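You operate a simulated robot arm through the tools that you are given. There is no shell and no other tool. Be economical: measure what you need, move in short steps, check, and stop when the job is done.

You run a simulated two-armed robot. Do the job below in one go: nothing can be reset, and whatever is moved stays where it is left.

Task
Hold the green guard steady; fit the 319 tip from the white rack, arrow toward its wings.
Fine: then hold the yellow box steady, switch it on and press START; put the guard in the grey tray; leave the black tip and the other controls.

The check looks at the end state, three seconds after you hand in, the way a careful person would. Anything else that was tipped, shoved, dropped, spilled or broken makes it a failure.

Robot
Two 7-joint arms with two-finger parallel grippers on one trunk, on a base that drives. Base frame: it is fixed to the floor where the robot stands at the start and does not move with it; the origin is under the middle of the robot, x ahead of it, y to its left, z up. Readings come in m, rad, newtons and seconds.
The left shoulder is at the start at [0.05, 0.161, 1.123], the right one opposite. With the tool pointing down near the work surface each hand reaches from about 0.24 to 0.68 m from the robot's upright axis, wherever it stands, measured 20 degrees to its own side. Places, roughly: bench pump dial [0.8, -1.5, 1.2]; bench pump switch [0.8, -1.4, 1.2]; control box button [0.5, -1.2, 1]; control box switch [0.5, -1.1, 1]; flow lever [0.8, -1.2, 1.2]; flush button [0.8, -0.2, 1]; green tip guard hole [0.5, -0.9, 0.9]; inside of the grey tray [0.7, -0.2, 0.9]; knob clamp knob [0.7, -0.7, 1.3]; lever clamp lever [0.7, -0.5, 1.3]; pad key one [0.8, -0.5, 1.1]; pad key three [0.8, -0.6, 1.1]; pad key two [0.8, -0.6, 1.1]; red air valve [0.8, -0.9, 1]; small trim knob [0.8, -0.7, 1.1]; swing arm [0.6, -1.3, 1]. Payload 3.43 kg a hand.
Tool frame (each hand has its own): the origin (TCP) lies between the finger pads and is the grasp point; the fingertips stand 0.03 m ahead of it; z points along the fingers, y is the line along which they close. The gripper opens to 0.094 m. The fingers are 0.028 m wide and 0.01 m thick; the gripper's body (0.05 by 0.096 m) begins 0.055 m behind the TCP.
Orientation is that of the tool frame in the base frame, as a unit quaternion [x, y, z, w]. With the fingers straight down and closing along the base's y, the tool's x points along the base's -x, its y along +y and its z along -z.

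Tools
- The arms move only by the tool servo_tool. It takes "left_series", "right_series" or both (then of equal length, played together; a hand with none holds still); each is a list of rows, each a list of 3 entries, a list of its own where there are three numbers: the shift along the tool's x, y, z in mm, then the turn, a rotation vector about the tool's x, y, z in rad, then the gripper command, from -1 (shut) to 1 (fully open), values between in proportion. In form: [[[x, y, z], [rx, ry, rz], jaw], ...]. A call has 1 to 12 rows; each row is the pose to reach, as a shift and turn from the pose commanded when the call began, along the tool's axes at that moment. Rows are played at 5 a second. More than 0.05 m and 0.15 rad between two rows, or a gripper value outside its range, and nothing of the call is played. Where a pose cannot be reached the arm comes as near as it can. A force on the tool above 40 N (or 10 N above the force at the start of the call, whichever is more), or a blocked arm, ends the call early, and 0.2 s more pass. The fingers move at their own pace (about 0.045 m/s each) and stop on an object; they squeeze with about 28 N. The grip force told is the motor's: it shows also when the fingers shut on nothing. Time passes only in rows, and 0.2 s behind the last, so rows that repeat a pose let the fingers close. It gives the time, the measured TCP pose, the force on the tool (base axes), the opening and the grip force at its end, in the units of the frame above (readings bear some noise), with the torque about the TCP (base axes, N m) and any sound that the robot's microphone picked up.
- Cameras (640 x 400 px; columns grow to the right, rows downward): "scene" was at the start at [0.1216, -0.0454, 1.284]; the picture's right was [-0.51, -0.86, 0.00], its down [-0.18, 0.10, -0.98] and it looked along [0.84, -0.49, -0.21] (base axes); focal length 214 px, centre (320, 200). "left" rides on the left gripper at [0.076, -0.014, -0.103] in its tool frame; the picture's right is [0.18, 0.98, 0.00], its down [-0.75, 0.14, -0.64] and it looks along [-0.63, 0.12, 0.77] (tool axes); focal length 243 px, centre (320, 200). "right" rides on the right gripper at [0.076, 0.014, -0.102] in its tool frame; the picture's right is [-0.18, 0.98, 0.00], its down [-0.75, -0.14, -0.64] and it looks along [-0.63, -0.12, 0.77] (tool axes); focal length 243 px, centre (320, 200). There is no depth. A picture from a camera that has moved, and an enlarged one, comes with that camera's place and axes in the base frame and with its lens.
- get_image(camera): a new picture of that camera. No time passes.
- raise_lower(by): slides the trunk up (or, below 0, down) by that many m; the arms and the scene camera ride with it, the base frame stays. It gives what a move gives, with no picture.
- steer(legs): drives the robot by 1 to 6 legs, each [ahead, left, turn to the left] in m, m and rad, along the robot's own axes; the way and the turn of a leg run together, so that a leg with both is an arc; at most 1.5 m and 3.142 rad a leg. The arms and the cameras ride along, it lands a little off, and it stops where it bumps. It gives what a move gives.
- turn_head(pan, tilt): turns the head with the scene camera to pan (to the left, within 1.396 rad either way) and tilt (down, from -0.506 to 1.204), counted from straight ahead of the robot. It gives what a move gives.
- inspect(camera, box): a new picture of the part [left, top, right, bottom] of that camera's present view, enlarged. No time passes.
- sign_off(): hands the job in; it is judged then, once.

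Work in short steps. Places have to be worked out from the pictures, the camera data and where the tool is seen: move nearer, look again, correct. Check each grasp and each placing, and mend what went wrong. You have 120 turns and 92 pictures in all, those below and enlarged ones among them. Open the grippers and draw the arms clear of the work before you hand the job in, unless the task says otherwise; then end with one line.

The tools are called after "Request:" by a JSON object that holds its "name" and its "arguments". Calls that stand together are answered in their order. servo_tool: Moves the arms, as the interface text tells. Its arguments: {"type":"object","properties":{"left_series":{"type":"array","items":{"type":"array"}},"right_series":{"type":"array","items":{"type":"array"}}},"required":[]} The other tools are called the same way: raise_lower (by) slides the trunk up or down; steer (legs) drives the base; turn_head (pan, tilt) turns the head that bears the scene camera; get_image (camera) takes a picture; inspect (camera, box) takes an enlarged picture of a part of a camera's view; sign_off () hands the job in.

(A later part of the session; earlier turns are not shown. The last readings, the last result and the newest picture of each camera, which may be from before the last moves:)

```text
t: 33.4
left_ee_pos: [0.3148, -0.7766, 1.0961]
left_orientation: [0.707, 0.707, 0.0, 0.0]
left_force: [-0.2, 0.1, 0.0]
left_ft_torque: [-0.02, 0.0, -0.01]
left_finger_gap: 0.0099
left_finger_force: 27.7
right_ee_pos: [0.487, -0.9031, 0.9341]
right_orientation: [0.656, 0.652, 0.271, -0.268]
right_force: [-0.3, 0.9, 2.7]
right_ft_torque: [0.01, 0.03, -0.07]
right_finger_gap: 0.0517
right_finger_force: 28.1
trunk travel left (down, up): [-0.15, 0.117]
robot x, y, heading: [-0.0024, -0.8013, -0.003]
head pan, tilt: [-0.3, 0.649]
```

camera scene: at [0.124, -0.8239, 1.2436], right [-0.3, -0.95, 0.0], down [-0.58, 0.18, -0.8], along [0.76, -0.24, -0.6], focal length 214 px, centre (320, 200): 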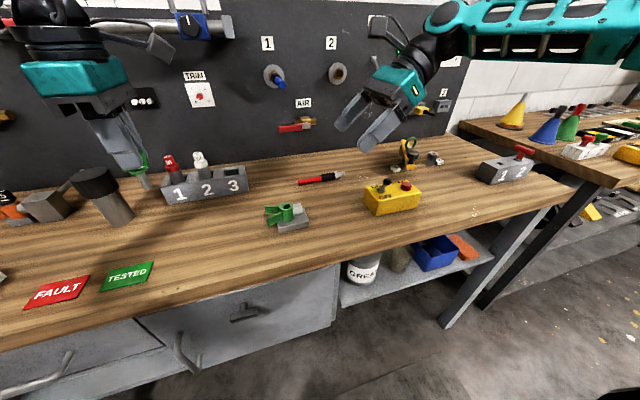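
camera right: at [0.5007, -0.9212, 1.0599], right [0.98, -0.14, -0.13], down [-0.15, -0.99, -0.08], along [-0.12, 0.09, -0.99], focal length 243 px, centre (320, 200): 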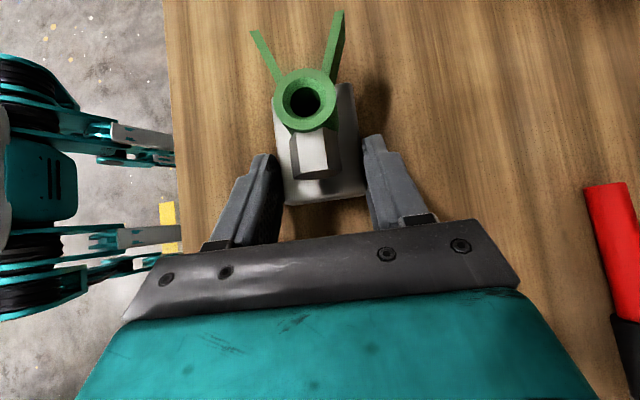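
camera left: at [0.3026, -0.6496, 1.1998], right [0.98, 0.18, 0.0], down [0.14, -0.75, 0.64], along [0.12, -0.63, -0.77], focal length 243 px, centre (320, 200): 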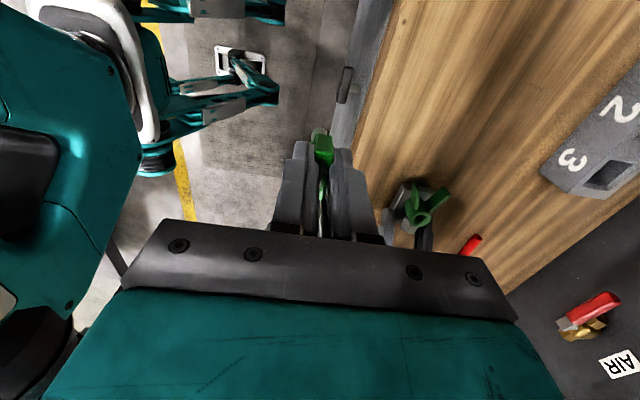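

It follows from the actual pose. Now stepping toward above the guard at z≈1.11.

Request:
{"name": "servo_tool", "arguments": {"left_series": [[[-30, 0, -5], [0, 0, 0], -1], [[-60, 20, -10], [0, 0, 0], -1], [[-82, 50, -14], [0, 0, 0], -1], [[-82, 85, -14], [0, 0, 0], -1], [[-82, 120, -14], [0, 0, 0], -1], [[-82, 150, -14], [0, 0, 0], -1], [[-82, 173, -14], [0, 0, 0], -1], [[-82, 173, -14], [0, 0, 0], -1]]}}

Request:
{"name": "get_image", "arguments": {"camera": "scene"}}

```text
t: 35.1
left_ee_pos: [0.3373, -0.8461, 1.1062]
left_orientation: [0.706, 0.708, -0.001, 0.0]
left_force: [0.9, -0.3, -0.8]
left_ft_torque: [0.01, -0.01, -0.03]
left_finger_gap: 0.0096
left_finger_force: 27.4
left hand out of reach, approached as far as the arm can: row 3, 4, 5, 6, 7, 8
right_ee_pos: [0.4867, -0.9031, 0.9339]
right_orientation: [0.655, 0.653, 0.27, -0.268]
right_force: [-1.4, 0.5, 1.4]
right_ft_torque: [0.03, 0.09, -0.01]
right_finger_gap: 0.0515
right_finger_force: 28.6
trunk travel left (down, up): [-0.15, 0.117]
robot x, y, heading: [0.0031, -0.7979, -0.007]
head pan, tilt: [-0.3, 0.649]
```

```text
55 pictures are left
camera scene: at [0.1237, -0.824, 1.2436], right [-0.3, -0.95, 0.0], down [-0.58, 0.18, -0.8], along [0.76, -0.24, -0.6], focal length 214 px, centre (320, 200)
```

scene: 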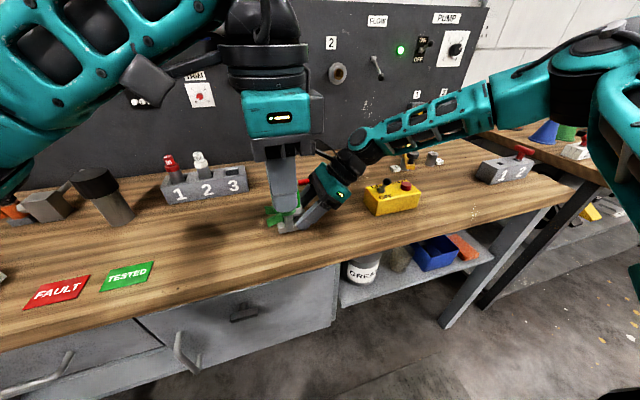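

The −90° yaw is against a wrist limit here. I'll unwind and try reaching the same orientation the other way round (+270°).

Request:
{"name": "servo_tool", "arguments": {"left_series": [[[20, 0, -5], [0, 0, -0.145], -1], [[40, 0, -10], [0, 0, -0.29], -1], [[60, 0, -15], [0, 0, -0.435], -1], [[80, 10, -20], [0, 0, -0.58], -1], [[100, 20, -25], [0, 0, -0.725], -1], [[120, 30, -30], [0, 0, -0.87], -1], [[120, 45, -30], [0, 0, -1.015], -1], [[120, 60, -30], [0, 0, -1.16], -1], [[120, 75, -30], [0, 0, -1.305], -1], [[120, 90, -30], [0, 0, -1.45], -1], [[120, 100, -30], [0, 0, -1.595], -1], [[120, 100, -30], [0, 0, -1.74], -1]]}}

Request:
{"name": "servo_tool", "arguments": {"left_series": [[[0, 0, 0], [0, 0, -0.145], -1], [[0, 0, 0], [0, 0, -0.29], -1], [[0, 0, 0], [0, 0, -0.435], -1], [[0, 0, 0], [0, 0, -0.58], -1], [[0, 0, 0], [0, 0, -0.725], -1], [[0, 0, 0], [0, 0, -0.87], -1], [[0, 0, 0], [0, 0, -1.015], -1], [[0, 0, 0], [0, 0, -1.16], -1], [[0, 0, 0], [0, 0, -1.305], -1], [[0, 0, 0], [0, 0, -1.45], -1], [[0, 0, 0], [0, 0, -1.571], -1], [[0, 0, 0], [0, 0, -1.7], -1]]}}

Request:
{"name": "servo_tool", "arguments": {"left_series": [[[0, 0, 0], [0, 0, -0.145], -1], [[0, 0, 0], [0, 0, -0.29], -1], [[0, 0, 0], [0, 0, -0.435], -1], [[0, 0, 0], [0, 0, -0.58], -1], [[0, 0, 0], [0, 0, -0.725], -1], [[0, 0, 0], [0, 0, -0.87], -1], [[0, 0, 0], [0, 0, -1.015], -1], [[0, 0, 0], [0, 0, -1.16], -1], [[0, 0, 0], [0, 0, -1.272], -1], [[0, 0, 0], [0, 0, -1.272], -1]]}}

```text
t: 37.8
left_ee_pos: [0.4374, -0.729, 1.1361]
left_orientation: [-0.086, 0.996, -0.001, 0.0]
left_force: [-0.3, 0.5, -0.6]
left_ft_torque: [-0.02, 0.02, 0.01]
left_finger_gap: 0.0101
left_finger_force: 28.0
right_ee_pos: [0.4862, -0.9021, 0.934]
right_orientation: [0.654, 0.653, 0.27, -0.269]
right_force: [-0.7, 0.9, 0.3]
right_ft_torque: [0.0, 0.01, 0.01]
right_finger_gap: 0.0516
right_finger_force: 28.5
trunk travel left (down, up): [-0.15, 0.117]
robot x, y, heading: [0.0006, -0.7982, 0.001]
head pan, tilt: [-0.3, 0.649]
```

```text
t: 40.4
left_ee_pos: [0.4371, -0.7286, 1.1352]
left_orientation: [0.805, -0.593, -0.001, 0.002]
left_force: [-0.1, -0.1, -0.1]
left_ft_torque: [-0.01, -0.04, -0.01]
left_finger_gap: 0.01
left_finger_force: 27.7
right_ee_pos: [0.4874, -0.9036, 0.9326]
right_orientation: [0.655, 0.653, 0.27, -0.268]
right_force: [0.9, 0.4, -0.7]
right_ft_torque: [0.01, 0.08, -0.04]
right_finger_gap: 0.0516
right_finger_force: 27.9
trunk travel left (down, up): [-0.15, 0.117]
robot x, y, heading: [-0.0029, -0.7995, 0.001]
head pan, tilt: [-0.3, 0.649]
```

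```text
t: 42.5
left_ee_pos: [0.4381, -0.7282, 1.1364]
left_orientation: [1.0, 0.001, 0.0, 0.001]
left_force: [1.2, -0.3, -0.4]
left_ft_torque: [0.01, -0.02, 0.01]
left_finger_gap: 0.0098
left_finger_force: 28.2
right_ee_pos: [0.487, -0.9023, 0.9326]
right_orientation: [0.655, 0.652, 0.27, -0.268]
right_force: [-0.1, 0.7, 1.0]
right_ft_torque: [0.01, 0.04, -0.03]
right_finger_gap: 0.0518
right_finger_force: 27.4
trunk travel left (down, up): [-0.15, 0.117]
robot x, y, heading: [-0.0027, -0.8001, -0.003]
head pan, tilt: [-0.3, 0.649]
```

Yaw +180 is fine with no limit reported. Continuing another 90° the same way.

Request:
{"name": "servo_tool", "arguments": {"left_series": [[[0, 0, 0], [0, 0, -0.143], -1], [[0, 0, 0], [0, 0, -0.286], -1], [[0, 0, 0], [0, 0, -0.428], -1], [[0, 0, 0], [0, 0, -0.571], -1], [[0, 0, 0], [0, 0, -0.714], -1], [[0, 0, 0], [0, 0, -0.857], -1], [[0, 0, 0], [0, 0, -1.0], -1], [[0, 0, 0], [0, 0, -1.142], -1], [[0, 0, 0], [0, 0, -1.285], -1], [[0, 0, 0], [0, 0, -1.428], -1], [[0, 0, 0], [0, 0, -1.571], -1], [[0, 0, 0], [0, 0, -1.571], -1]]}}

```text
t: 45.1
left_ee_pos: [0.4384, -0.7281, 1.1361]
left_orientation: [0.706, 0.708, -0.001, 0.001]
left_force: [-0.1, -0.2, -0.7]
left_ft_torque: [-0.03, -0.03, -0.03]
left_finger_gap: 0.0099
left_finger_force: 27.7
right_ee_pos: [0.4875, -0.9017, 0.9334]
right_orientation: [0.655, 0.653, 0.271, -0.268]
right_force: [-0.7, 0.5, 0.6]
right_ft_torque: [0.03, 0.03, 0.0]
right_finger_gap: 0.0515
right_finger_force: 28.2
trunk travel left (down, up): [-0.15, 0.117]
robot x, y, heading: [-0.0013, -0.7984, -0.004]
head pan, tilt: [-0.3, 0.649]
```

That worked: arrow now +y. Moving to above the guard at z≈1.10 and looking.

Request:
{"name": "servo_tool", "arguments": {"left_series": [[[-33, 12, 5], [0, 0, 0], -1], [[-66, 25, 10], [0, 0, 0], -1], [[-99, 38, 20], [0, 0, 0], -1], [[-131, 50, 30], [0, 0, 0], -1], [[-131, 50, 36], [0, 0, 0], -1], [[-131, 50, 36], [0, 0, 0], -1]]}}

Request:
{"name": "get_image", "arguments": {"camera": "left"}}

Request:
{"name": "inspect", "arguments": {"camera": "scene", "box": [220, 90, 364, 240]}}

Request:
{"name": "get_image", "arguments": {"camera": "right"}}

```text
t: 46.5
left_ee_pos: [0.4866, -0.8592, 1.1007]
left_orientation: [0.707, 0.707, -0.001, 0.001]
left_force: [-0.4, 0.3, -0.8]
left_ft_torque: [0.02, -0.03, -0.05]
left_finger_gap: 0.0098
left_finger_force: 27.9
right_ee_pos: [0.4876, -0.9044, 0.9333]
right_orientation: [0.656, 0.652, 0.271, -0.268]
right_force: [0.5, -0.2, 1.0]
right_ft_torque: [-0.02, 0.07, -0.05]
right_finger_gap: 0.0518
right_finger_force: 28.4
trunk travel left (down, up): [-0.15, 0.117]
robot x, y, heading: [-0.0003, -0.7988, 0.003]
head pan, tilt: [-0.3, 0.649]
```

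```text
54 pictures are left
camera left: at [0.474, -0.7837, 1.2044], right [0.98, 0.18, 0.0], down [0.14, -0.75, 0.64], along [0.12, -0.63, -0.77], focal length 243 px, centre (320, 200)
```

left: 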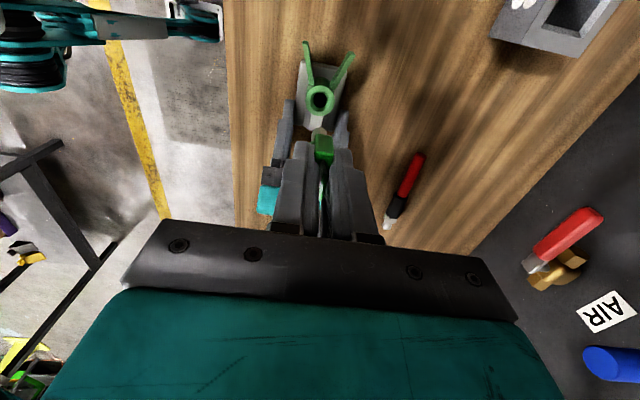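

```text
2.67 times, centred on (292, 165) of scene
camera zoom: at [0.1239, -0.824, 1.2436], right [-0.3, -0.95, 0.0], down [-0.58, 0.18, -0.8], along [0.76, -0.24, -0.6], focal length 572 px, centre (395, 293)
```

zoom: 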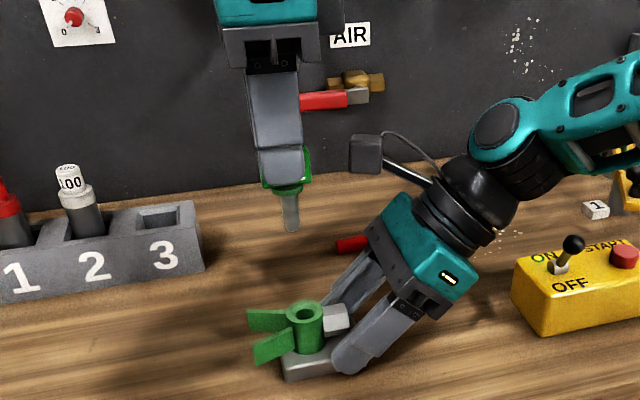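

```text
52 pictures are left
camera right: at [0.5004, -0.9213, 1.0599], right [0.98, -0.14, -0.13], down [-0.15, -0.99, -0.08], along [-0.12, 0.09, -0.99], focal length 243 px, centre (320, 200)
```

right: 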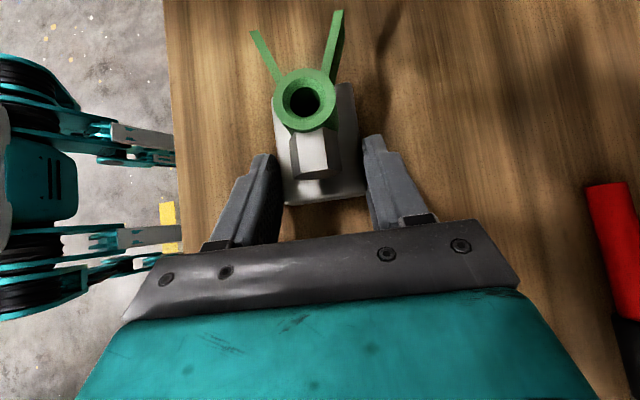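

The tip hangs straight with arrow toward +y side, over the guard. Zooming to measure relative offset of shaft and hole.

Request:
{"name": "inspect", "arguments": {"camera": "scene", "box": [250, 130, 346, 220]}}

Request:
{"name": "inspect", "arguments": {"camera": "left", "box": [270, 60, 366, 180]}}

```text
4.44 times, centred on (298, 175) of scene
camera zoom: at [0.1239, -0.824, 1.2436], right [-0.3, -0.95, 0.0], down [-0.58, 0.18, -0.8], along [0.76, -0.24, -0.6], focal length 953 px, centre (418, 311)
```

zoom: 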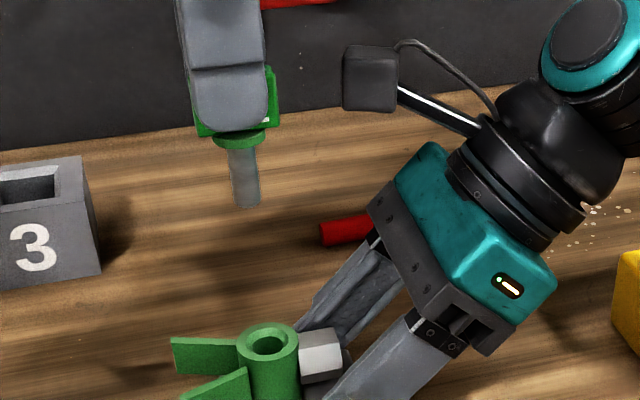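

```text
3.33 times, centred on (318, 120) of left
camera zoom: at [0.474, -0.7837, 1.2044], right [0.98, 0.18, 0.0], down [0.14, -0.75, 0.64], along [0.12, -0.63, -0.77], focal length 809 px, centre (327, 467)
```

zoom: 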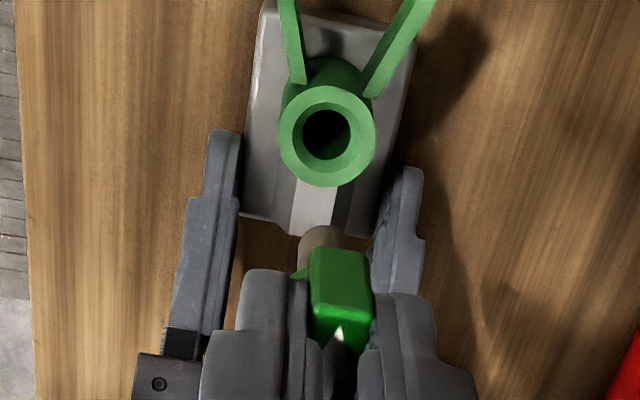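

Shaft is ~2 mm off in both x and y relative to the hole. Correcting and lowering to just above the hole.

Request:
{"name": "servo_tool", "arguments": {"left_series": [[[-2, 2, 20], [0, 0, 0], -1], [[-2, 2, 40], [0, 0, 0], -1], [[-2, 2, 58], [0, 0, 0], -1], [[-2, 2, 68], [0, 0, 0], -1], [[-2, 2, 68], [0, 0, 0], -1]]}}

Request:
{"name": "inspect", "arguments": {"camera": "scene", "box": [250, 130, 346, 220]}}

Request:
{"name": "inspect", "arguments": {"camera": "left", "box": [270, 60, 366, 180]}}

Request:
{"name": "inspect", "arguments": {"camera": "right", "box": [250, 0, 378, 160]}}

```text
t: 47.8
left_ee_pos: [0.4901, -0.8609, 1.0328]
left_orientation: [0.708, 0.707, -0.001, 0.0]
left_force: [-0.2, 0.2, -0.7]
left_ft_torque: [0.0, -0.04, 0.01]
left_finger_gap: 0.0099
left_finger_force: 28.2
right_ee_pos: [0.4867, -0.9039, 0.9347]
right_orientation: [0.655, 0.653, 0.27, -0.269]
right_force: [0.0, -1.1, 1.1]
right_ft_torque: [-0.07, 0.08, -0.04]
right_finger_gap: 0.0515
right_finger_force: 28.4
trunk travel left (down, up): [-0.15, 0.117]
robot x, y, heading: [0.0014, -0.7992, -0.001]
head pan, tilt: [-0.3, 0.649]
```

```text
4.44 times, centred on (298, 175) of scene
camera zoom: at [0.1239, -0.8241, 1.2436], right [-0.3, -0.95, 0.0], down [-0.58, 0.18, -0.8], along [0.76, -0.24, -0.6], focal length 953 px, centre (418, 311)
```

zoom: 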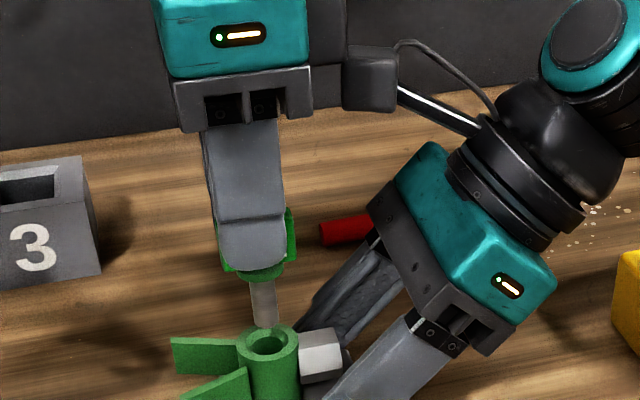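

```text
3.33 times, centred on (318, 120) of left
camera zoom: at [0.4765, -0.786, 1.1359], right [0.98, 0.18, 0.0], down [0.14, -0.75, 0.64], along [0.12, -0.63, -0.77], focal length 809 px, centre (327, 467)
```

zoom: 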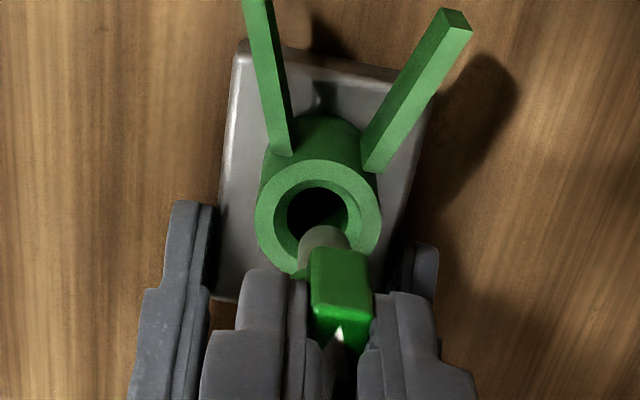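

```text
2.50 times, centred on (314, 80) of right
camera zoom: at [0.5004, -0.9213, 1.0599], right [0.98, -0.14, -0.13], down [-0.15, -0.99, -0.08], along [-0.12, 0.09, -0.99], focal length 606 px, centre (335, 500)
```

zoom: 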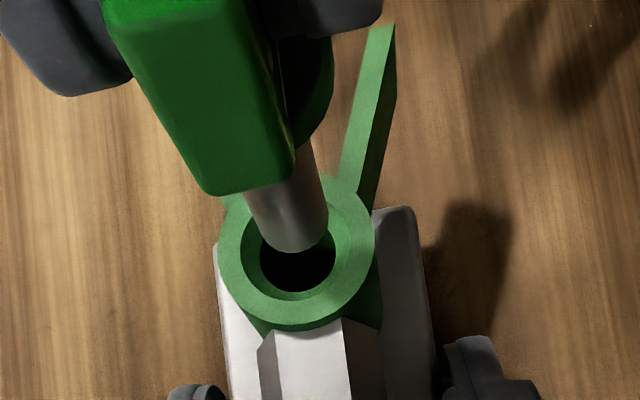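

Both hand cameras show the shaft within ~1 mm of the hole axis. Nudging −1 mm in x and descending into the hole.

Request:
{"name": "servo_tool", "arguments": {"left_series": [[[0, -1, 5], [0, 0, 0], -1], [[0, -1, 12], [0, 0, 0], -1], [[0, -1, 19], [0, 0, 0], -1], [[0, -1, 26], [0, 0, 0], -1], [[0, -1, 32], [0, 0, 0], -1], [[0, -1, 32], [0, 0, 0], -1]]}}

Request:
{"name": "inspect", "arguments": {"camera": "scene", "box": [250, 130, 346, 220]}}

Request:
{"name": "inspect", "arguments": {"camera": "right", "box": [250, 0, 378, 160]}}

```text
t: 49.1
left_ee_pos: [0.488, -0.86, 1.0]
left_orientation: [0.707, 0.707, 0.0, 0.0]
left_force: [0.9, 4.8, 1.9]
left_ft_torque: [-0.42, 0.07, 0.07]
left_finger_gap: 0.0099
left_finger_force: 28.3
right_ee_pos: [0.4878, -0.9034, 0.934]
right_orientation: [0.655, 0.653, 0.27, -0.269]
right_force: [0.5, -4.5, 0.4]
right_ft_torque: [0.76, -0.12, -0.1]
right_finger_gap: 0.0518
right_finger_force: 27.7
trunk travel left (down, up): [-0.15, 0.117]
robot x, y, heading: [-0.0004, -0.8006, -0.001]
head pan, tilt: [-0.3, 0.649]
```

```text
4.44 times, centred on (298, 175) of scene
camera zoom: at [0.1238, -0.8239, 1.2437], right [-0.3, -0.95, 0.0], down [-0.58, 0.18, -0.8], along [0.76, -0.24, -0.6], focal length 953 px, centre (418, 311)
```

zoom: 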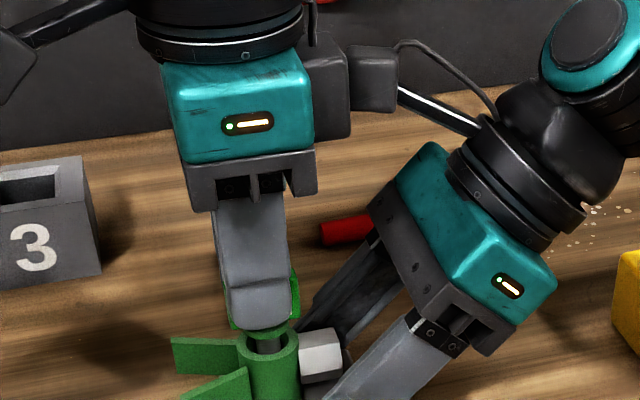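

```text
2.50 times, centred on (314, 80) of right
camera zoom: at [0.5004, -0.9213, 1.0599], right [0.98, -0.14, -0.13], down [-0.15, -0.99, -0.08], along [-0.12, 0.09, -0.99], focal length 606 px, centre (335, 500)
```

zoom: 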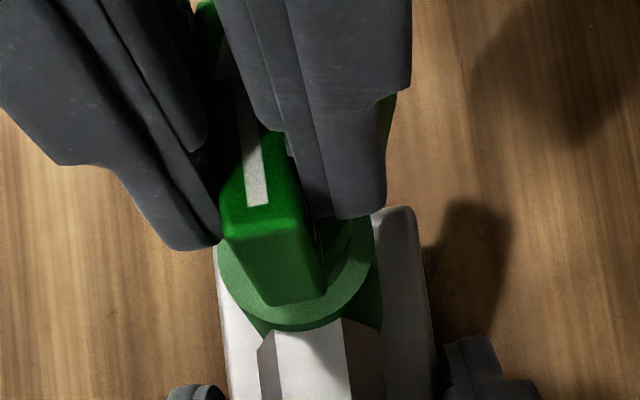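

Shaft is in the hole; a small +y reaction says ease +1 mm y. Continuing down to seat the flange.

Request:
{"name": "servo_tool", "arguments": {"left_series": [[[1, 0, 3], [0, 0, 0], -1], [[1, 0, 6], [0, 0, 0], -1], [[1, 0, 9], [0, 0, 0], -1], [[1, 0, 9], [0, 0, 0], -1]]}}

Request:
{"name": "inspect", "arguments": {"camera": "scene", "box": [250, 130, 346, 220]}}

```text
t: 50.1
left_ee_pos: [0.4877, -0.8612, 0.9926]
left_orientation: [0.708, 0.707, -0.001, 0.002]
left_force: [-0.4, 4.3, 15.4]
left_ft_torque: [0.04, 0.04, -0.01]
left_finger_gap: 0.0099
left_finger_force: 27.6
right_ee_pos: [0.4867, -0.9026, 0.934]
right_orientation: [0.656, 0.652, 0.271, -0.268]
right_force: [4.3, -1.8, -1.6]
right_ft_torque: [0.43, 0.08, -0.21]
right_finger_gap: 0.0515
right_finger_force: 28.4
trunk travel left (down, up): [-0.15, 0.117]
robot x, y, heading: [0.0004, -0.7996, -0.003]
head pan, tilt: [-0.3, 0.649]
```

```text
4.44 times, centred on (298, 175) of scene
camera zoom: at [0.1235, -0.8237, 1.2438], right [-0.3, -0.95, 0.0], down [-0.58, 0.18, -0.8], along [0.76, -0.24, -0.6], focal length 953 px, centre (418, 311)
```

zoom: 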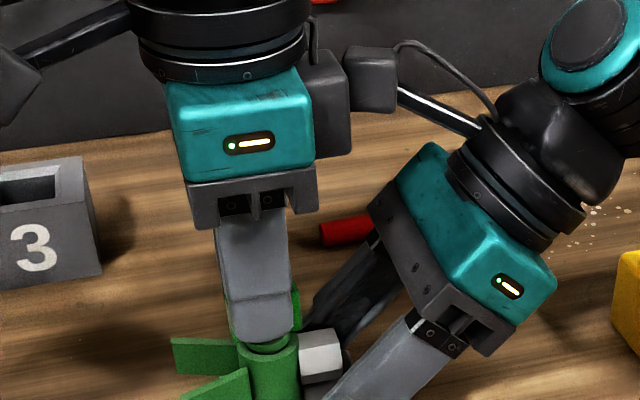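

Resistance 15 N with the collar nearly at the rim. Pushing a bit further in small steps, listening for a click.

Request:
{"name": "servo_tool", "arguments": {"left_series": [[[0, 0, 1.5], [0, 0, 0], -1], [[0, 0, 3], [0, 0, 0], -1], [[0, 0, 4.5], [0, 0, 0], -1], [[0, 0, 4.5], [0, 0, 0], -1]]}}

Request:
{"name": "inspect", "arguments": {"camera": "scene", "box": [265, 175, 329, 220]}}

```text
t: 51.1
left_ee_pos: [0.4881, -0.86, 0.9878]
left_orientation: [0.708, 0.706, 0.0, 0.002]
left_force: [-2.3, 2.9, 24.3]
left_ft_torque: [-0.32, 0.08, 0.01]
left_finger_gap: 0.0097
left_finger_force: 28.6
right_ee_pos: [0.4879, -0.9044, 0.9335]
right_orientation: [0.655, 0.652, 0.271, -0.269]
right_force: [6.6, -2.2, -6.1]
right_ft_torque: [0.3, 0.03, -0.44]
right_finger_gap: 0.0515
right_finger_force: 27.6
trunk travel left (down, up): [-0.15, 0.117]
robot x, y, heading: [-0.0002, -0.7991, -0.002]
head pan, tilt: [-0.3, 0.649]
```

```text
8.89 times, centred on (297, 198) of scene
camera zoom: at [0.1234, -0.8237, 1.2437], right [-0.3, -0.95, 0.0], down [-0.58, 0.18, -0.8], along [0.76, -0.24, -0.6], focal length 1906 px, centre (524, 222)
```

zoom: 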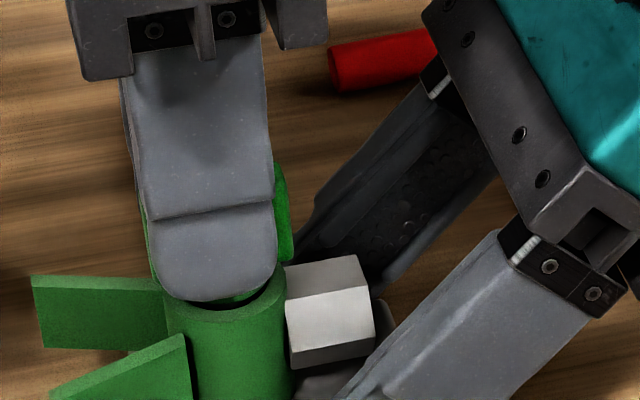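

The collar is now entering the countersink with steady resistance (24 N). One more small push.

Request:
{"name": "servo_tool", "arguments": {"left_series": [[[0, 0, 1.5], [0, 0, 0], -1], [[0, 0, 3], [0, 0, 0], -1], [[0, 0, 3], [0, 0, 0], -1]]}}

Request:
{"name": "inspect", "arguments": {"camera": "scene", "box": [265, 175, 329, 220]}}

Request:
{"name": "inspect", "arguments": {"camera": "right", "box": [250, 0, 378, 160]}}

```text
t: 52.0
left_ee_pos: [0.4885, -0.861, 0.9869]
left_orientation: [0.708, 0.706, -0.001, 0.004]
left_force: [-4.1, 5.4, 35.2]
left_ft_torque: [-0.1, 0.19, -0.03]
left_finger_gap: 0.0097
left_finger_force: 28.2
right_ee_pos: [0.4881, -0.9033, 0.9335]
right_orientation: [0.655, 0.652, 0.271, -0.269]
right_force: [10.0, -3.0, -10.4]
right_ft_torque: [0.35, -0.03, -0.54]
right_finger_gap: 0.0518
right_finger_force: 27.8
trunk travel left (down, up): [-0.15, 0.117]
robot x, y, heading: [0.0, -0.7959, -0.001]
head pan, tilt: [-0.3, 0.649]
```

```text
8.89 times, centred on (297, 198) of scene
camera zoom: at [0.123, -0.8235, 1.2438], right [-0.3, -0.95, 0.0], down [-0.58, 0.18, -0.8], along [0.76, -0.24, -0.6], focal length 1906 px, centre (524, 222)
```

zoom: 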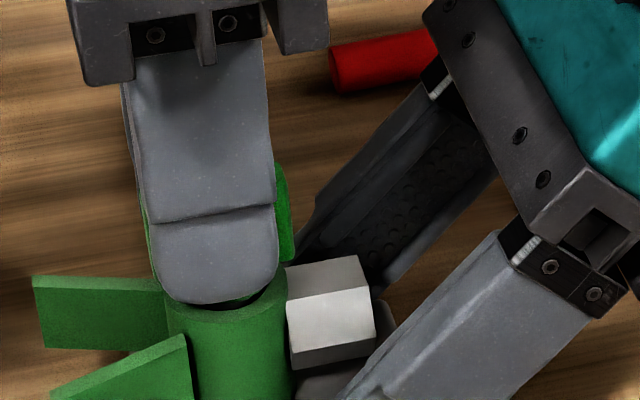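

```text
2.50 times, centred on (314, 80) of right
camera zoom: at [0.4999, -0.9211, 1.0599], right [0.98, -0.14, -0.13], down [-0.15, -0.99, -0.07], along [-0.12, 0.09, -0.99], focal length 606 px, centre (335, 500)
```

zoom: 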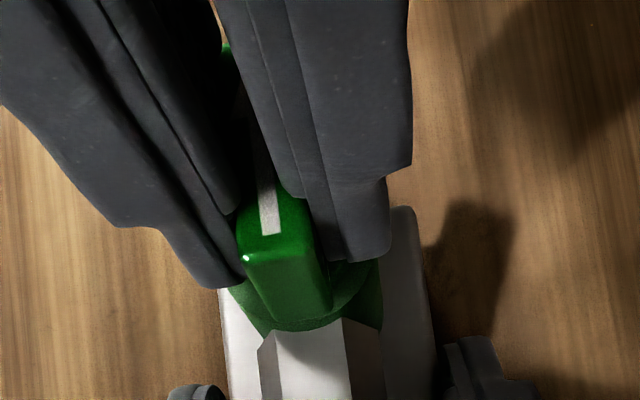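

It has stopped moving while force rises: seated. Opening the left gripper partly and rising to inspect, guard still held.

Request:
{"name": "servo_tool", "arguments": {"left_series": [[[0, 0, -2], [0, 0, 0], -0.4], [[0, 0, -2], [0, 0, 0], -0.4], [[0, 0, -2], [0, 0, 0], -0.4], [[0, 0, -30], [0, 0, 0], -0.4], [[0, 0, -70], [0, 0, 0], -0.4], [[0, 0, -110], [0, 0, 0], -0.4], [[40, 0, -130], [0, 0, 0], -0.4], [[80, 0, -130], [0, 0, 0], -0.4], [[120, 0, -130], [0, 0, 0], -0.4], [[120, 0, -130], [0, 0, 0], -0.4]]}}

Request:
{"name": "inspect", "arguments": {"camera": "scene", "box": [265, 175, 329, 220]}}

Request:
{"name": "inspect", "arguments": {"camera": "right", "box": [250, 0, 378, 160]}}

```text
t: 54.1
left_ee_pos: [0.4894, -0.7406, 1.1134]
left_orientation: [0.708, 0.706, -0.001, 0.0]
left_force: [0.2, 0.7, 0.6]
left_ft_torque: [-0.01, 0.0, -0.01]
left_finger_gap: 0.0281
left_finger_force: 0.0
right_ee_pos: [0.4884, -0.9045, 0.9331]
right_orientation: [0.656, 0.652, 0.271, -0.267]
right_force: [0.5, -1.8, -0.1]
right_ft_torque: [0.05, 0.05, 0.07]
right_finger_gap: 0.0517
right_finger_force: 27.8
trunk travel left (down, up): [-0.15, 0.117]
robot x, y, heading: [0.0004, -0.7992, 0.001]
head pan, tilt: [-0.3, 0.649]
```

```text
8.89 times, centred on (297, 198) of scene
camera zoom: at [0.124, -0.824, 1.2436], right [-0.3, -0.95, 0.0], down [-0.58, 0.18, -0.8], along [0.76, -0.24, -0.6], focal length 1906 px, centre (524, 222)
```

zoom: 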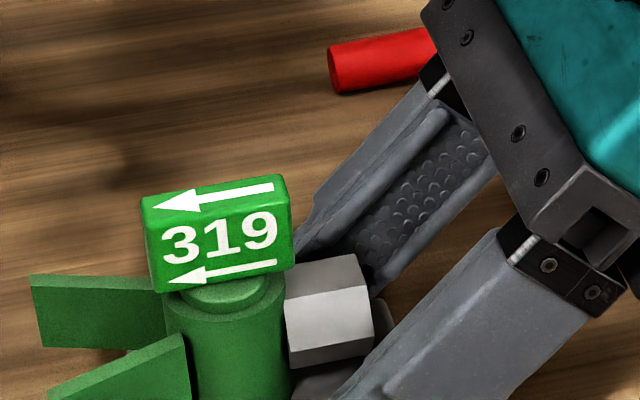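

```text
2.50 times, centred on (314, 80) of right
camera zoom: at [0.5005, -0.9212, 1.06], right [0.98, -0.14, -0.13], down [-0.15, -0.99, -0.08], along [-0.12, 0.09, -0.99], focal length 606 px, centre (335, 500)
```

zoom: 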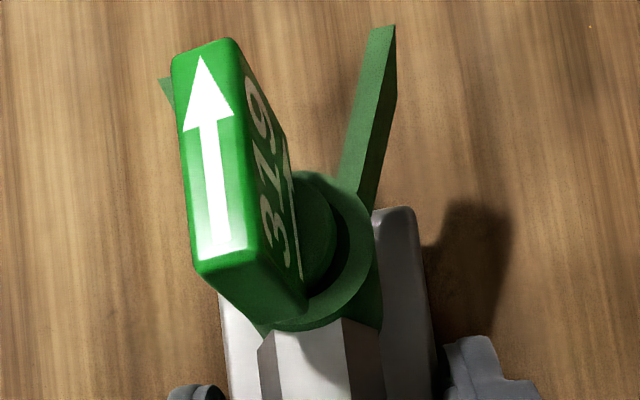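

The 319 tip is seated, arrow toward the wings, matching the 315 example. Releasing the guard, backing the right hand out, and unwinding the left wrist by 180°.

Request:
{"name": "servo_tool", "arguments": {"right_series": [[[0, 0, 0], [0, 0, 0], 1], [[0, 0, 0], [0, 0, 0], 1], [[0, 0, 0], [0, 0, 0], 1], [[0, 0, -20], [0, 0, 0], 1], [[0, 0, -50], [0, 0, 0], 1], [[0, 0, -90], [0, 0, 0], 1], [[25, 0, -115], [0, 0, 0], 1], [[50, 0, -140], [0, 0, 0], 1], [[75, 0, -165], [0, 0, 0], 1], [[75, 0, -180], [0, 0, 0], 1], [[75, 0, -180], [0, 0, 0], 1], [[75, 0, -180], [0, 0, 0], 1]], "left_series": [[[20, -15, -5], [0, 0, 0.143], -0.4], [[40, -30, -10], [0, 0, 0.286], -0.4], [[60, -45, -15], [0, 0, 0.428], -0.4], [[60, -60, -20], [0, 0, 0.571], -0.4], [[60, -60, -25], [0, 0, 0.714], -0.4], [[60, -60, -30], [0, 0, 0.857], -0.4], [[60, -60, -30], [0, 0, 1.0], -0.4], [[60, -60, -30], [0, 0, 1.142], -0.4], [[60, -60, -30], [0, 0, 1.285], -0.4], [[60, -60, -30], [0, 0, 1.428], -0.4], [[60, -60, -30], [0, 0, 1.571], -0.4], [[60, -60, -30], [0, 0, 1.7], -0.4]]}}

Request:
{"name": "servo_tool", "arguments": {"left_series": [[[0, 0, 0], [0, 0, 0.143], -0.4], [[0, 0, 0], [0, 0, 0.286], -0.4], [[0, 0, 0], [0, 0, 0.428], -0.4], [[0, 0, 0], [0, 0, 0.571], -0.4], [[0, 0, 0], [0, 0, 0.714], -0.4], [[0, 0, 0], [0, 0, 0.857], 0], [[0, 0, 0], [0, 0, 1.0], 0.5], [[0, 0, 0], [0, 0, 1.142], 1], [[0, 0, 0], [0, 0, 1.285], 1], [[0, 0, 0], [0, 0, 1.428], 1], [[0, 0, 0], [0, 0, 1.442], 1]]}}

Request:
{"name": "get_image", "arguments": {"camera": "scene"}}

```text
t: 56.8
left_ee_pos: [0.4278, -0.6804, 1.1448]
left_orientation: [0.998, -0.066, 0.0, 0.001]
left_force: [-1.4, 0.8, 1.1]
left_ft_torque: [-0.01, 0.02, 0.03]
left_finger_gap: 0.0281
left_finger_force: 0.0
right_ee_pos: [0.4876, -0.9779, 1.1141]
right_orientation: [0.654, 0.652, 0.271, -0.27]
right_force: [-0.3, -0.5, 0.3]
right_ft_torque: [0.0, 0.02, 0.07]
right_finger_gap: 0.0939
right_finger_force: 0.0
trunk travel left (down, up): [-0.15, 0.117]
robot x, y, heading: [-0.0012, -0.8015, -0.002]
head pan, tilt: [-0.3, 0.649]
```

```text
t: 59.1
left_ee_pos: [0.4276, -0.6808, 1.1437]
left_orientation: [-0.706, 0.708, 0.0, -0.001]
left_force: [0.2, -0.3, 0.0]
left_ft_torque: [0.01, 0.02, 0.0]
left_finger_gap: 0.0939
left_finger_force: 0.1
right_ee_pos: [0.4865, -0.9764, 1.1145]
right_orientation: [0.654, 0.652, 0.271, -0.27]
right_force: [0.0, 0.7, 0.4]
right_ft_torque: [-0.02, -0.01, 0.01]
right_finger_gap: 0.0939
right_finger_force: 0.1
trunk travel left (down, up): [-0.15, 0.117]
robot x, y, heading: [0.0006, -0.7994, -0.002]
head pan, tilt: [-0.3, 0.649]
```

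```text
38 pictures are left
camera scene: at [0.124, -0.824, 1.2436], right [-0.3, -0.95, 0.0], down [-0.58, 0.18, -0.8], along [0.76, -0.24, -0.6], focal length 214 px, centre (320, 200)
```

scene: 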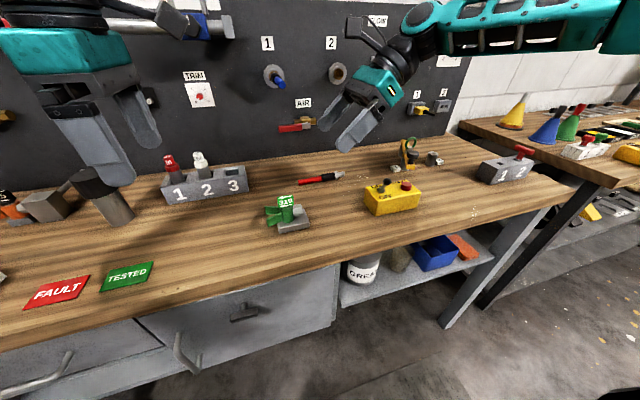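

Guard stands with its tip; both hands free. Driving right to centre on the yellow box.

Request:
{"name": "steer", "arguments": {"legs": [[0, -0.32, 0]]}}

Request:
{"name": "get_image", "arguments": {"camera": "scene"}}

```text
t: 62.5
left_ee_pos: [0.4281, -1.0003, 1.1432]
left_orientation: [-0.706, 0.708, 0.0, -0.001]
left_force: [-0.3, -0.6, -0.8]
left_ft_torque: [0.01, 0.01, 0.0]
left_finger_gap: 0.0941
left_finger_force: 0.0
right_ee_pos: [0.4855, -1.2975, 1.1141]
right_orientation: [0.656, 0.651, 0.272, -0.268]
right_force: [0.5, -0.2, 0.5]
right_ft_torque: [0.0, 0.01, 0.0]
right_finger_gap: 0.0939
right_finger_force: 0.1
trunk travel left (down, up): [-0.15, 0.117]
robot x, y, heading: [0.0026, -1.1178, -0.005]
head pan, tilt: [-0.3, 0.649]
```

```text
37 pictures are left
camera scene: at [0.1226, -1.1443, 1.2436], right [-0.3, -0.95, 0.0], down [-0.58, 0.18, -0.8], along [0.76, -0.24, -0.6], focal length 214 px, centre (320, 200)
```

scene: 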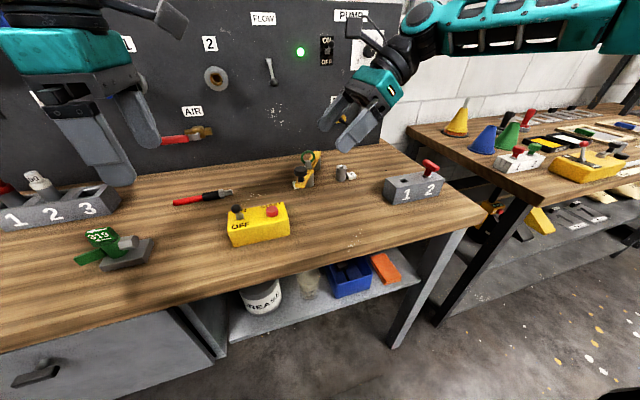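

Tilting the left hand to point −y/down over the box's left end, then viewing the box from its camera.

Request:
{"name": "servo_tool", "arguments": {"left_series": [[[0, -15, 0], [0, 0.14, 0], 1], [[0, -30, 0], [0, 0.28, 0], 1], [[0, -45, 0], [0, 0.42, 0], 1], [[0, -60, 0], [0, 0.56, 0], 1], [[0, -62, 0], [0, 0.7, 0], 1], [[0, -62, 0], [0, 0.7, 0], 1]]}}

Request:
{"name": "get_image", "arguments": {"camera": "left"}}

Request:
{"name": "get_image", "arguments": {"camera": "right"}}

```text
t: 63.9
left_ee_pos: [0.489, -1.0023, 1.1456]
left_orientation: [-0.662, 0.666, -0.242, -0.244]
left_force: [0.1, 0.0, 0.3]
left_ft_torque: [0.02, 0.02, -0.03]
left_finger_gap: 0.094
left_finger_force: 0.1
right_ee_pos: [0.4859, -1.2983, 1.1138]
right_orientation: [0.655, 0.652, 0.272, -0.27]
right_force: [0.3, 0.5, -0.2]
right_ft_torque: [0.05, 0.01, 0.01]
right_finger_gap: 0.0941
right_finger_force: 0.1
trunk travel left (down, up): [-0.15, 0.117]
robot x, y, heading: [0.0031, -1.1217, -0.001]
head pan, tilt: [-0.3, 0.649]
```

```text
36 pictures are left
camera left: at [0.5051, -0.9947, 1.2727], right [-0.98, -0.14, 0.12], down [-0.14, 0.99, 0.0], along [-0.12, -0.02, -0.99], focal length 243 px, centre (320, 200)
```

left: 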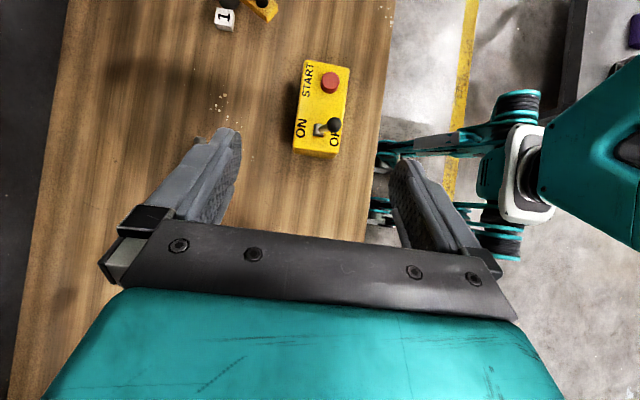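

```text
35 pictures are left
camera right: at [0.4991, -1.3167, 1.2404], right [0.98, -0.14, -0.13], down [-0.15, -0.99, -0.08], along [-0.12, 0.1, -0.99], focal length 243 px, centre (320, 200)
```

right: 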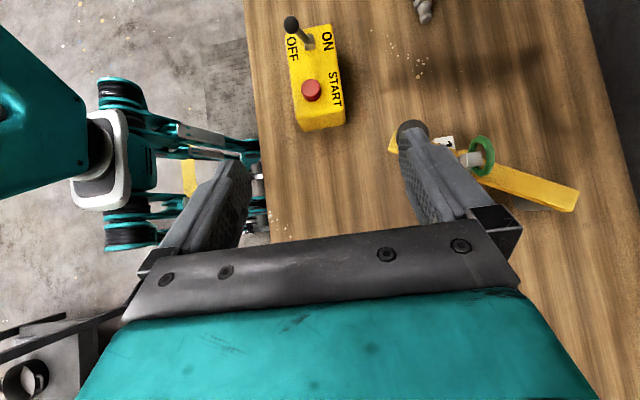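

Lever leans to OFF (−x side), ON is the +x side. Zooming to measure the box.

Request:
{"name": "inspect", "arguments": {"camera": "left", "box": [272, 50, 368, 170]}}

Request:
{"name": "inspect", "arguments": {"camera": "right", "box": [264, 10, 360, 140]}}

```text
3.33 times, centred on (320, 110) of left
camera zoom: at [0.5051, -0.9947, 1.2727], right [-0.98, -0.14, 0.12], down [-0.14, 0.99, 0.0], along [-0.12, -0.02, -0.99], focal length 809 px, centre (320, 500)
```

zoom: 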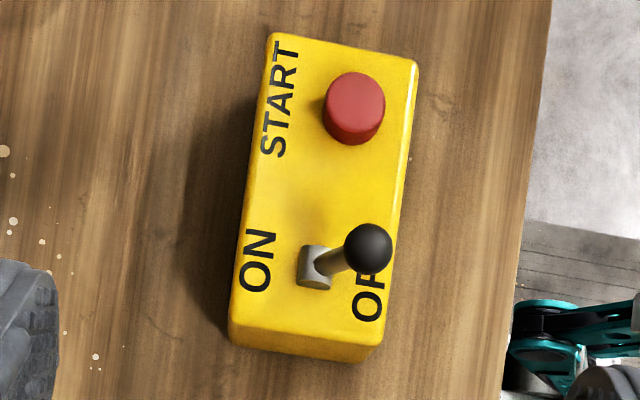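

```text
3.08 times, centred on (312, 75) of right
camera zoom: at [0.4991, -1.3167, 1.2404], right [0.98, -0.14, -0.13], down [-0.15, -0.99, -0.08], along [-0.12, 0.1, -0.99], focal length 746 px, centre (345, 585)
```

zoom: 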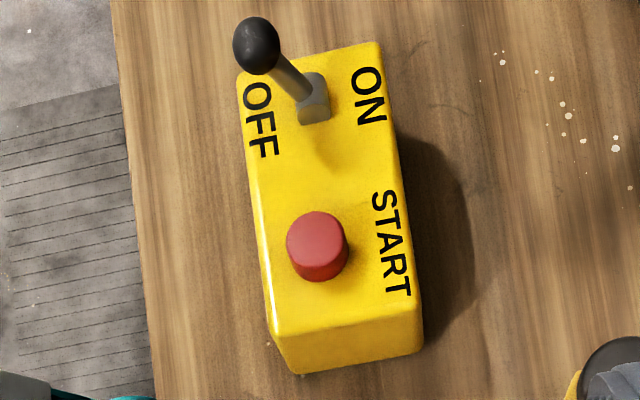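

Box: x 0.447–0.511, y −1.063…−1.181, ball (0.465,−1.089,0.99), button (0.475,−1.153,0.963). Moving the left hand down to straddle the box's +y end.

Request:
{"name": "servo_tool", "arguments": {"left_series": [[[-22, 3, 32], [0, 0, 0], 1], [[-44, 5, 63], [0, 0, 0], 1], [[-66, 8, 95], [0, 0, 0], 1], [[-87, 10, 126], [0, 0, 0], 1], [[-87, 10, 150], [0, 0, 0], 1], [[-87, 10, 172], [0, 0, 0], 1], [[-87, 10, 186], [0, 0, 0], 1], [[-87, 10, 194], [0, 0, 0], 1], [[-87, 10, 194], [0, 0, 0], 1]]}}

Request:
{"name": "get_image", "arguments": {"camera": "left"}}

Request:
{"name": "inspect", "arguments": {"camera": "scene", "box": [180, 160, 308, 260]}}

```text
t: 65.9
left_ee_pos: [0.4788, -1.0609, 0.9383]
left_orientation: [-0.662, 0.665, -0.243, -0.244]
left_force: [-0.2, -0.6, 0.3]
left_ft_torque: [0.02, -0.01, 0.03]
left_finger_gap: 0.0941
left_finger_force: 0.1
right_ee_pos: [0.4863, -1.2984, 1.1135]
right_orientation: [0.656, 0.65, 0.273, -0.269]
right_force: [-0.5, -0.5, 0.5]
right_ft_torque: [-0.02, 0.01, 0.02]
right_finger_gap: 0.0941
right_finger_force: 0.1
trunk travel left (down, up): [-0.15, 0.117]
robot x, y, heading: [-0.0021, -1.122, 0.0]
head pan, tilt: [-0.3, 0.649]
```

```text
32 pictures are left
camera left: at [0.4948, -1.0536, 1.0673], right [-0.98, -0.14, 0.12], down [-0.14, 0.99, 0.0], along [-0.12, -0.01, -0.99], focal length 243 px, centre (320, 200)
```

left: 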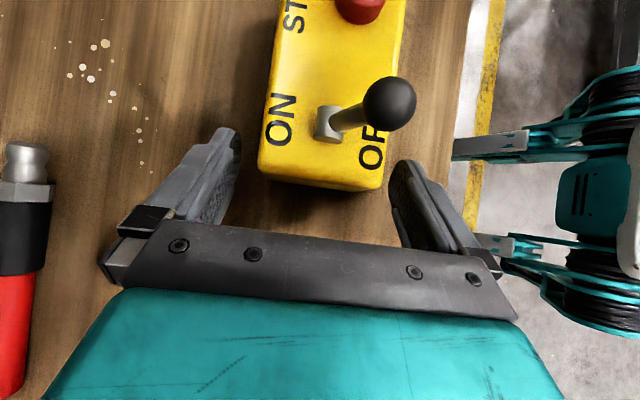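

```text
4.00 times, centred on (244, 210) of scene
camera zoom: at [0.1226, -1.1441, 1.2436], right [-0.3, -0.95, 0.0], down [-0.58, 0.18, -0.8], along [0.76, -0.24, -0.6], focal length 858 px, centre (624, 160)
```

zoom: 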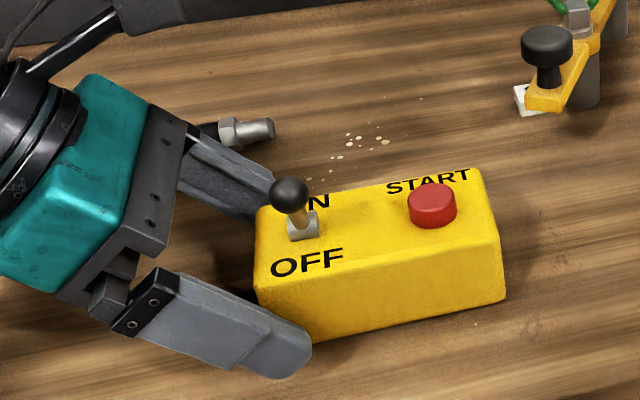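

Fingers straddle the box end well. Closing the left hand on it and closing the empty right hand for poking.

Request:
{"name": "servo_tool", "arguments": {"left_series": [[[0, 0, 0], [0, 0, 0], -1], [[0, 0, 0], [0, 0, 0], -1], [[0, 0, 0], [0, 0, 0], -1], [[0, 0, 0], [0, 0, 0], -1], [[0, 0, 0], [0, 0, 0], -1], [[0, 0, 0], [0, 0, 0], -1]], "right_series": [[[0, 0, 0], [0, 0, 0], -1], [[0, 0, 0], [0, 0, 0], -1], [[0, 0, 0], [0, 0, 0], -1], [[0, 0, 0], [0, 0, 0], -1], [[0, 0, 0], [0, 0, 0], -1], [[0, 0, 0], [0, 0, 0], -1]]}}

Request:
{"name": "get_image", "arguments": {"camera": "left"}}

```text
t: 67.3
left_ee_pos: [0.4786, -1.0605, 0.9392]
left_orientation: [-0.663, 0.665, -0.243, -0.244]
left_force: [1.8, -0.1, -0.6]
left_ft_torque: [-0.06, -0.06, 0.07]
left_finger_gap: 0.0679
left_finger_force: 28.1
right_ee_pos: [0.4871, -1.2986, 1.1132]
right_orientation: [0.656, 0.651, 0.271, -0.269]
right_force: [0.5, -1.0, -0.5]
right_ft_torque: [-0.04, -0.03, 0.03]
right_finger_gap: 0.0
right_finger_force: 26.2
trunk travel left (down, up): [-0.15, 0.117]
robot x, y, heading: [-0.0018, -1.1172, -0.011]
head pan, tilt: [-0.3, 0.649]
```

```text
30 pictures are left
camera left: at [0.4949, -1.0534, 1.0675], right [-0.98, -0.14, 0.12], down [-0.14, 0.99, 0.0], along [-0.12, -0.01, -0.99], focal length 243 px, centre (320, 200)
```

left: 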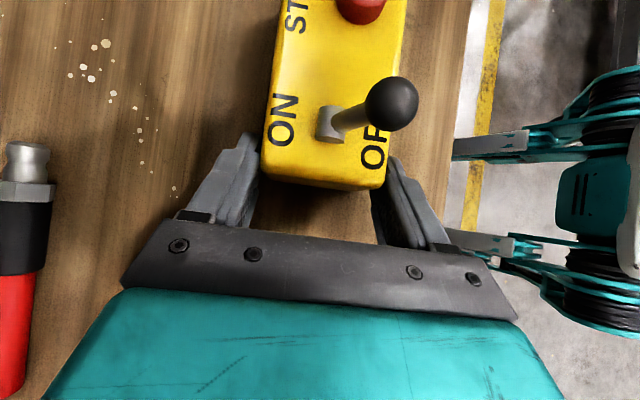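

Box is held (gap 68 mm). Bringing the closed right fingers to the −x side of the ball.

Request:
{"name": "servo_tool", "arguments": {"right_series": [[[15, -14, 36], [0, 0, 0], -1], [[30, -28, 72], [0, 0, 0], -1], [[45, -42, 108], [0, 0, 0], -1], [[61, -57, 143], [0, 0, 0], -1], [[61, -57, 165], [0, 0, 0], -1], [[61, -57, 185], [0, 0, 0], -1], [[61, -57, 203], [0, 0, 0], -1], [[61, -57, 213], [0, 0, 0], -1], [[61, -57, 213], [0, 0, 0], -1]]}}

Request:
{"name": "get_image", "arguments": {"camera": "left"}}

Request:
{"name": "inspect", "arguments": {"camera": "scene", "box": [180, 160, 308, 260]}}

```text
t: 69.3
left_ee_pos: [0.479, -1.0605, 0.938]
left_orientation: [-0.663, 0.665, -0.243, -0.244]
left_force: [-1.4, 1.0, 0.6]
left_ft_torque: [0.04, 0.0, -0.08]
left_finger_gap: 0.0679
left_finger_force: 28.0
right_ee_pos: [0.4255, -1.1112, 1.0077]
right_orientation: [0.656, 0.651, 0.272, -0.269]
right_force: [-0.3, 0.1, -0.3]
right_ft_torque: [0.0, 0.02, -0.02]
right_finger_gap: 0.0
right_finger_force: 28.4
right hand out of reach, approached as far as the arm can: row 8, 9
trunk travel left (down, up): [-0.15, 0.117]
robot x, y, heading: [0.0005, -1.1179, -0.004]
head pan, tilt: [-0.3, 0.649]
```

```text
29 pictures are left
camera left: at [0.4947, -1.0533, 1.0675], right [-0.98, -0.14, 0.12], down [-0.14, 0.99, 0.0], along [-0.12, -0.01, -0.99], focal length 243 px, centre (320, 200)
```

left: 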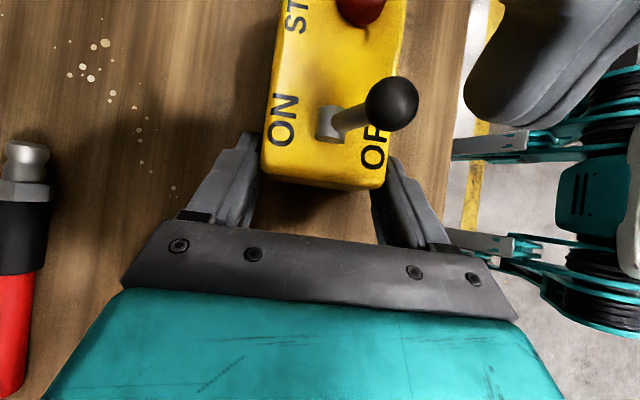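

```text
4.00 times, centred on (244, 210) of scene
camera zoom: at [0.1225, -1.144, 1.2436], right [-0.3, -0.95, 0.0], down [-0.58, 0.18, -0.8], along [0.76, -0.24, -0.6], focal length 858 px, centre (624, 160)
```

zoom: 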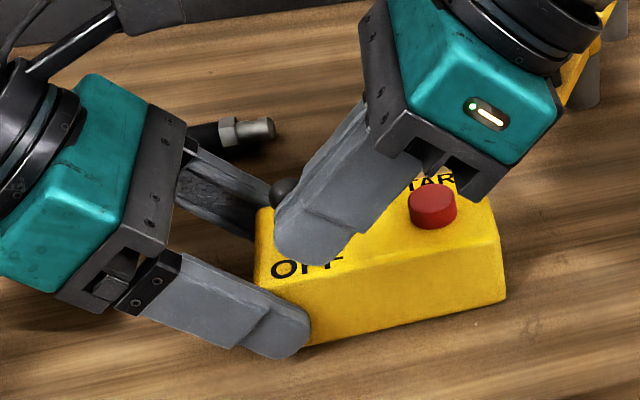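

The finger overlaps the ball only at its very tip; I'll move in x first, then 7 mm deeper, then push toward ON (+x).

Request:
{"name": "servo_tool", "arguments": {"right_series": [[[0, 6, 0], [0, 0, 0], -1], [[0, 12, 3], [0, 0, 0], -1], [[0, 14, 7], [0, 0, 0], -1], [[0, 20, 7], [0, 0, 0], -1], [[0, 26, 7], [0, 0, 0], -1], [[0, 32, 7], [0, 0, 0], -1], [[0, 38, 7], [0, 0, 0], -1], [[0, 44, 7], [0, 0, 0], -1], [[0, 50, 7], [0, 0, 0], -1], [[0, 55, 7], [0, 0, 0], -1], [[0, 55, 7], [0, 0, 0], -1]]}}

Request:
{"name": "get_image", "arguments": {"camera": "left"}}

```text
t: 71.7
left_ee_pos: [0.4793, -1.06, 0.9387]
left_orientation: [-0.663, 0.665, -0.243, -0.244]
left_force: [-0.1, 0.4, -0.3]
left_ft_torque: [-0.04, -0.06, 0.0]
left_finger_gap: 0.068
left_finger_force: 27.8
right_ee_pos: [0.4597, -1.1335, 1.0114]
right_orientation: [0.656, 0.651, 0.272, -0.269]
right_force: [-0.4, 0.2, 0.5]
right_ft_torque: [0.03, 0.0, -0.02]
right_finger_gap: 0.0
right_finger_force: 28.5
right hand out of reach, approached as far as the arm can: row 1, 2, 3, 4, 5, 6, 7, 8, 9, 10, 11
trunk travel left (down, up): [-0.15, 0.117]
robot x, y, heading: [-0.0028, -1.1218, -0.001]
head pan, tilt: [-0.3, 0.649]
```

```text
27 pictures are left
camera left: at [0.4948, -1.0534, 1.0675], right [-0.98, -0.14, 0.12], down [-0.14, 0.99, 0.0], along [-0.12, -0.01, -0.99], focal length 243 px, centre (320, 200)
```

left: 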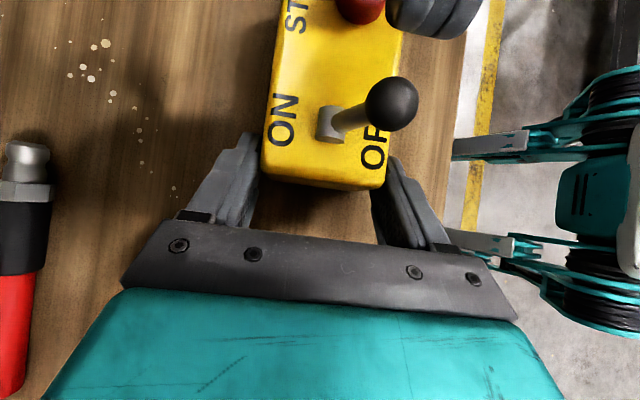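

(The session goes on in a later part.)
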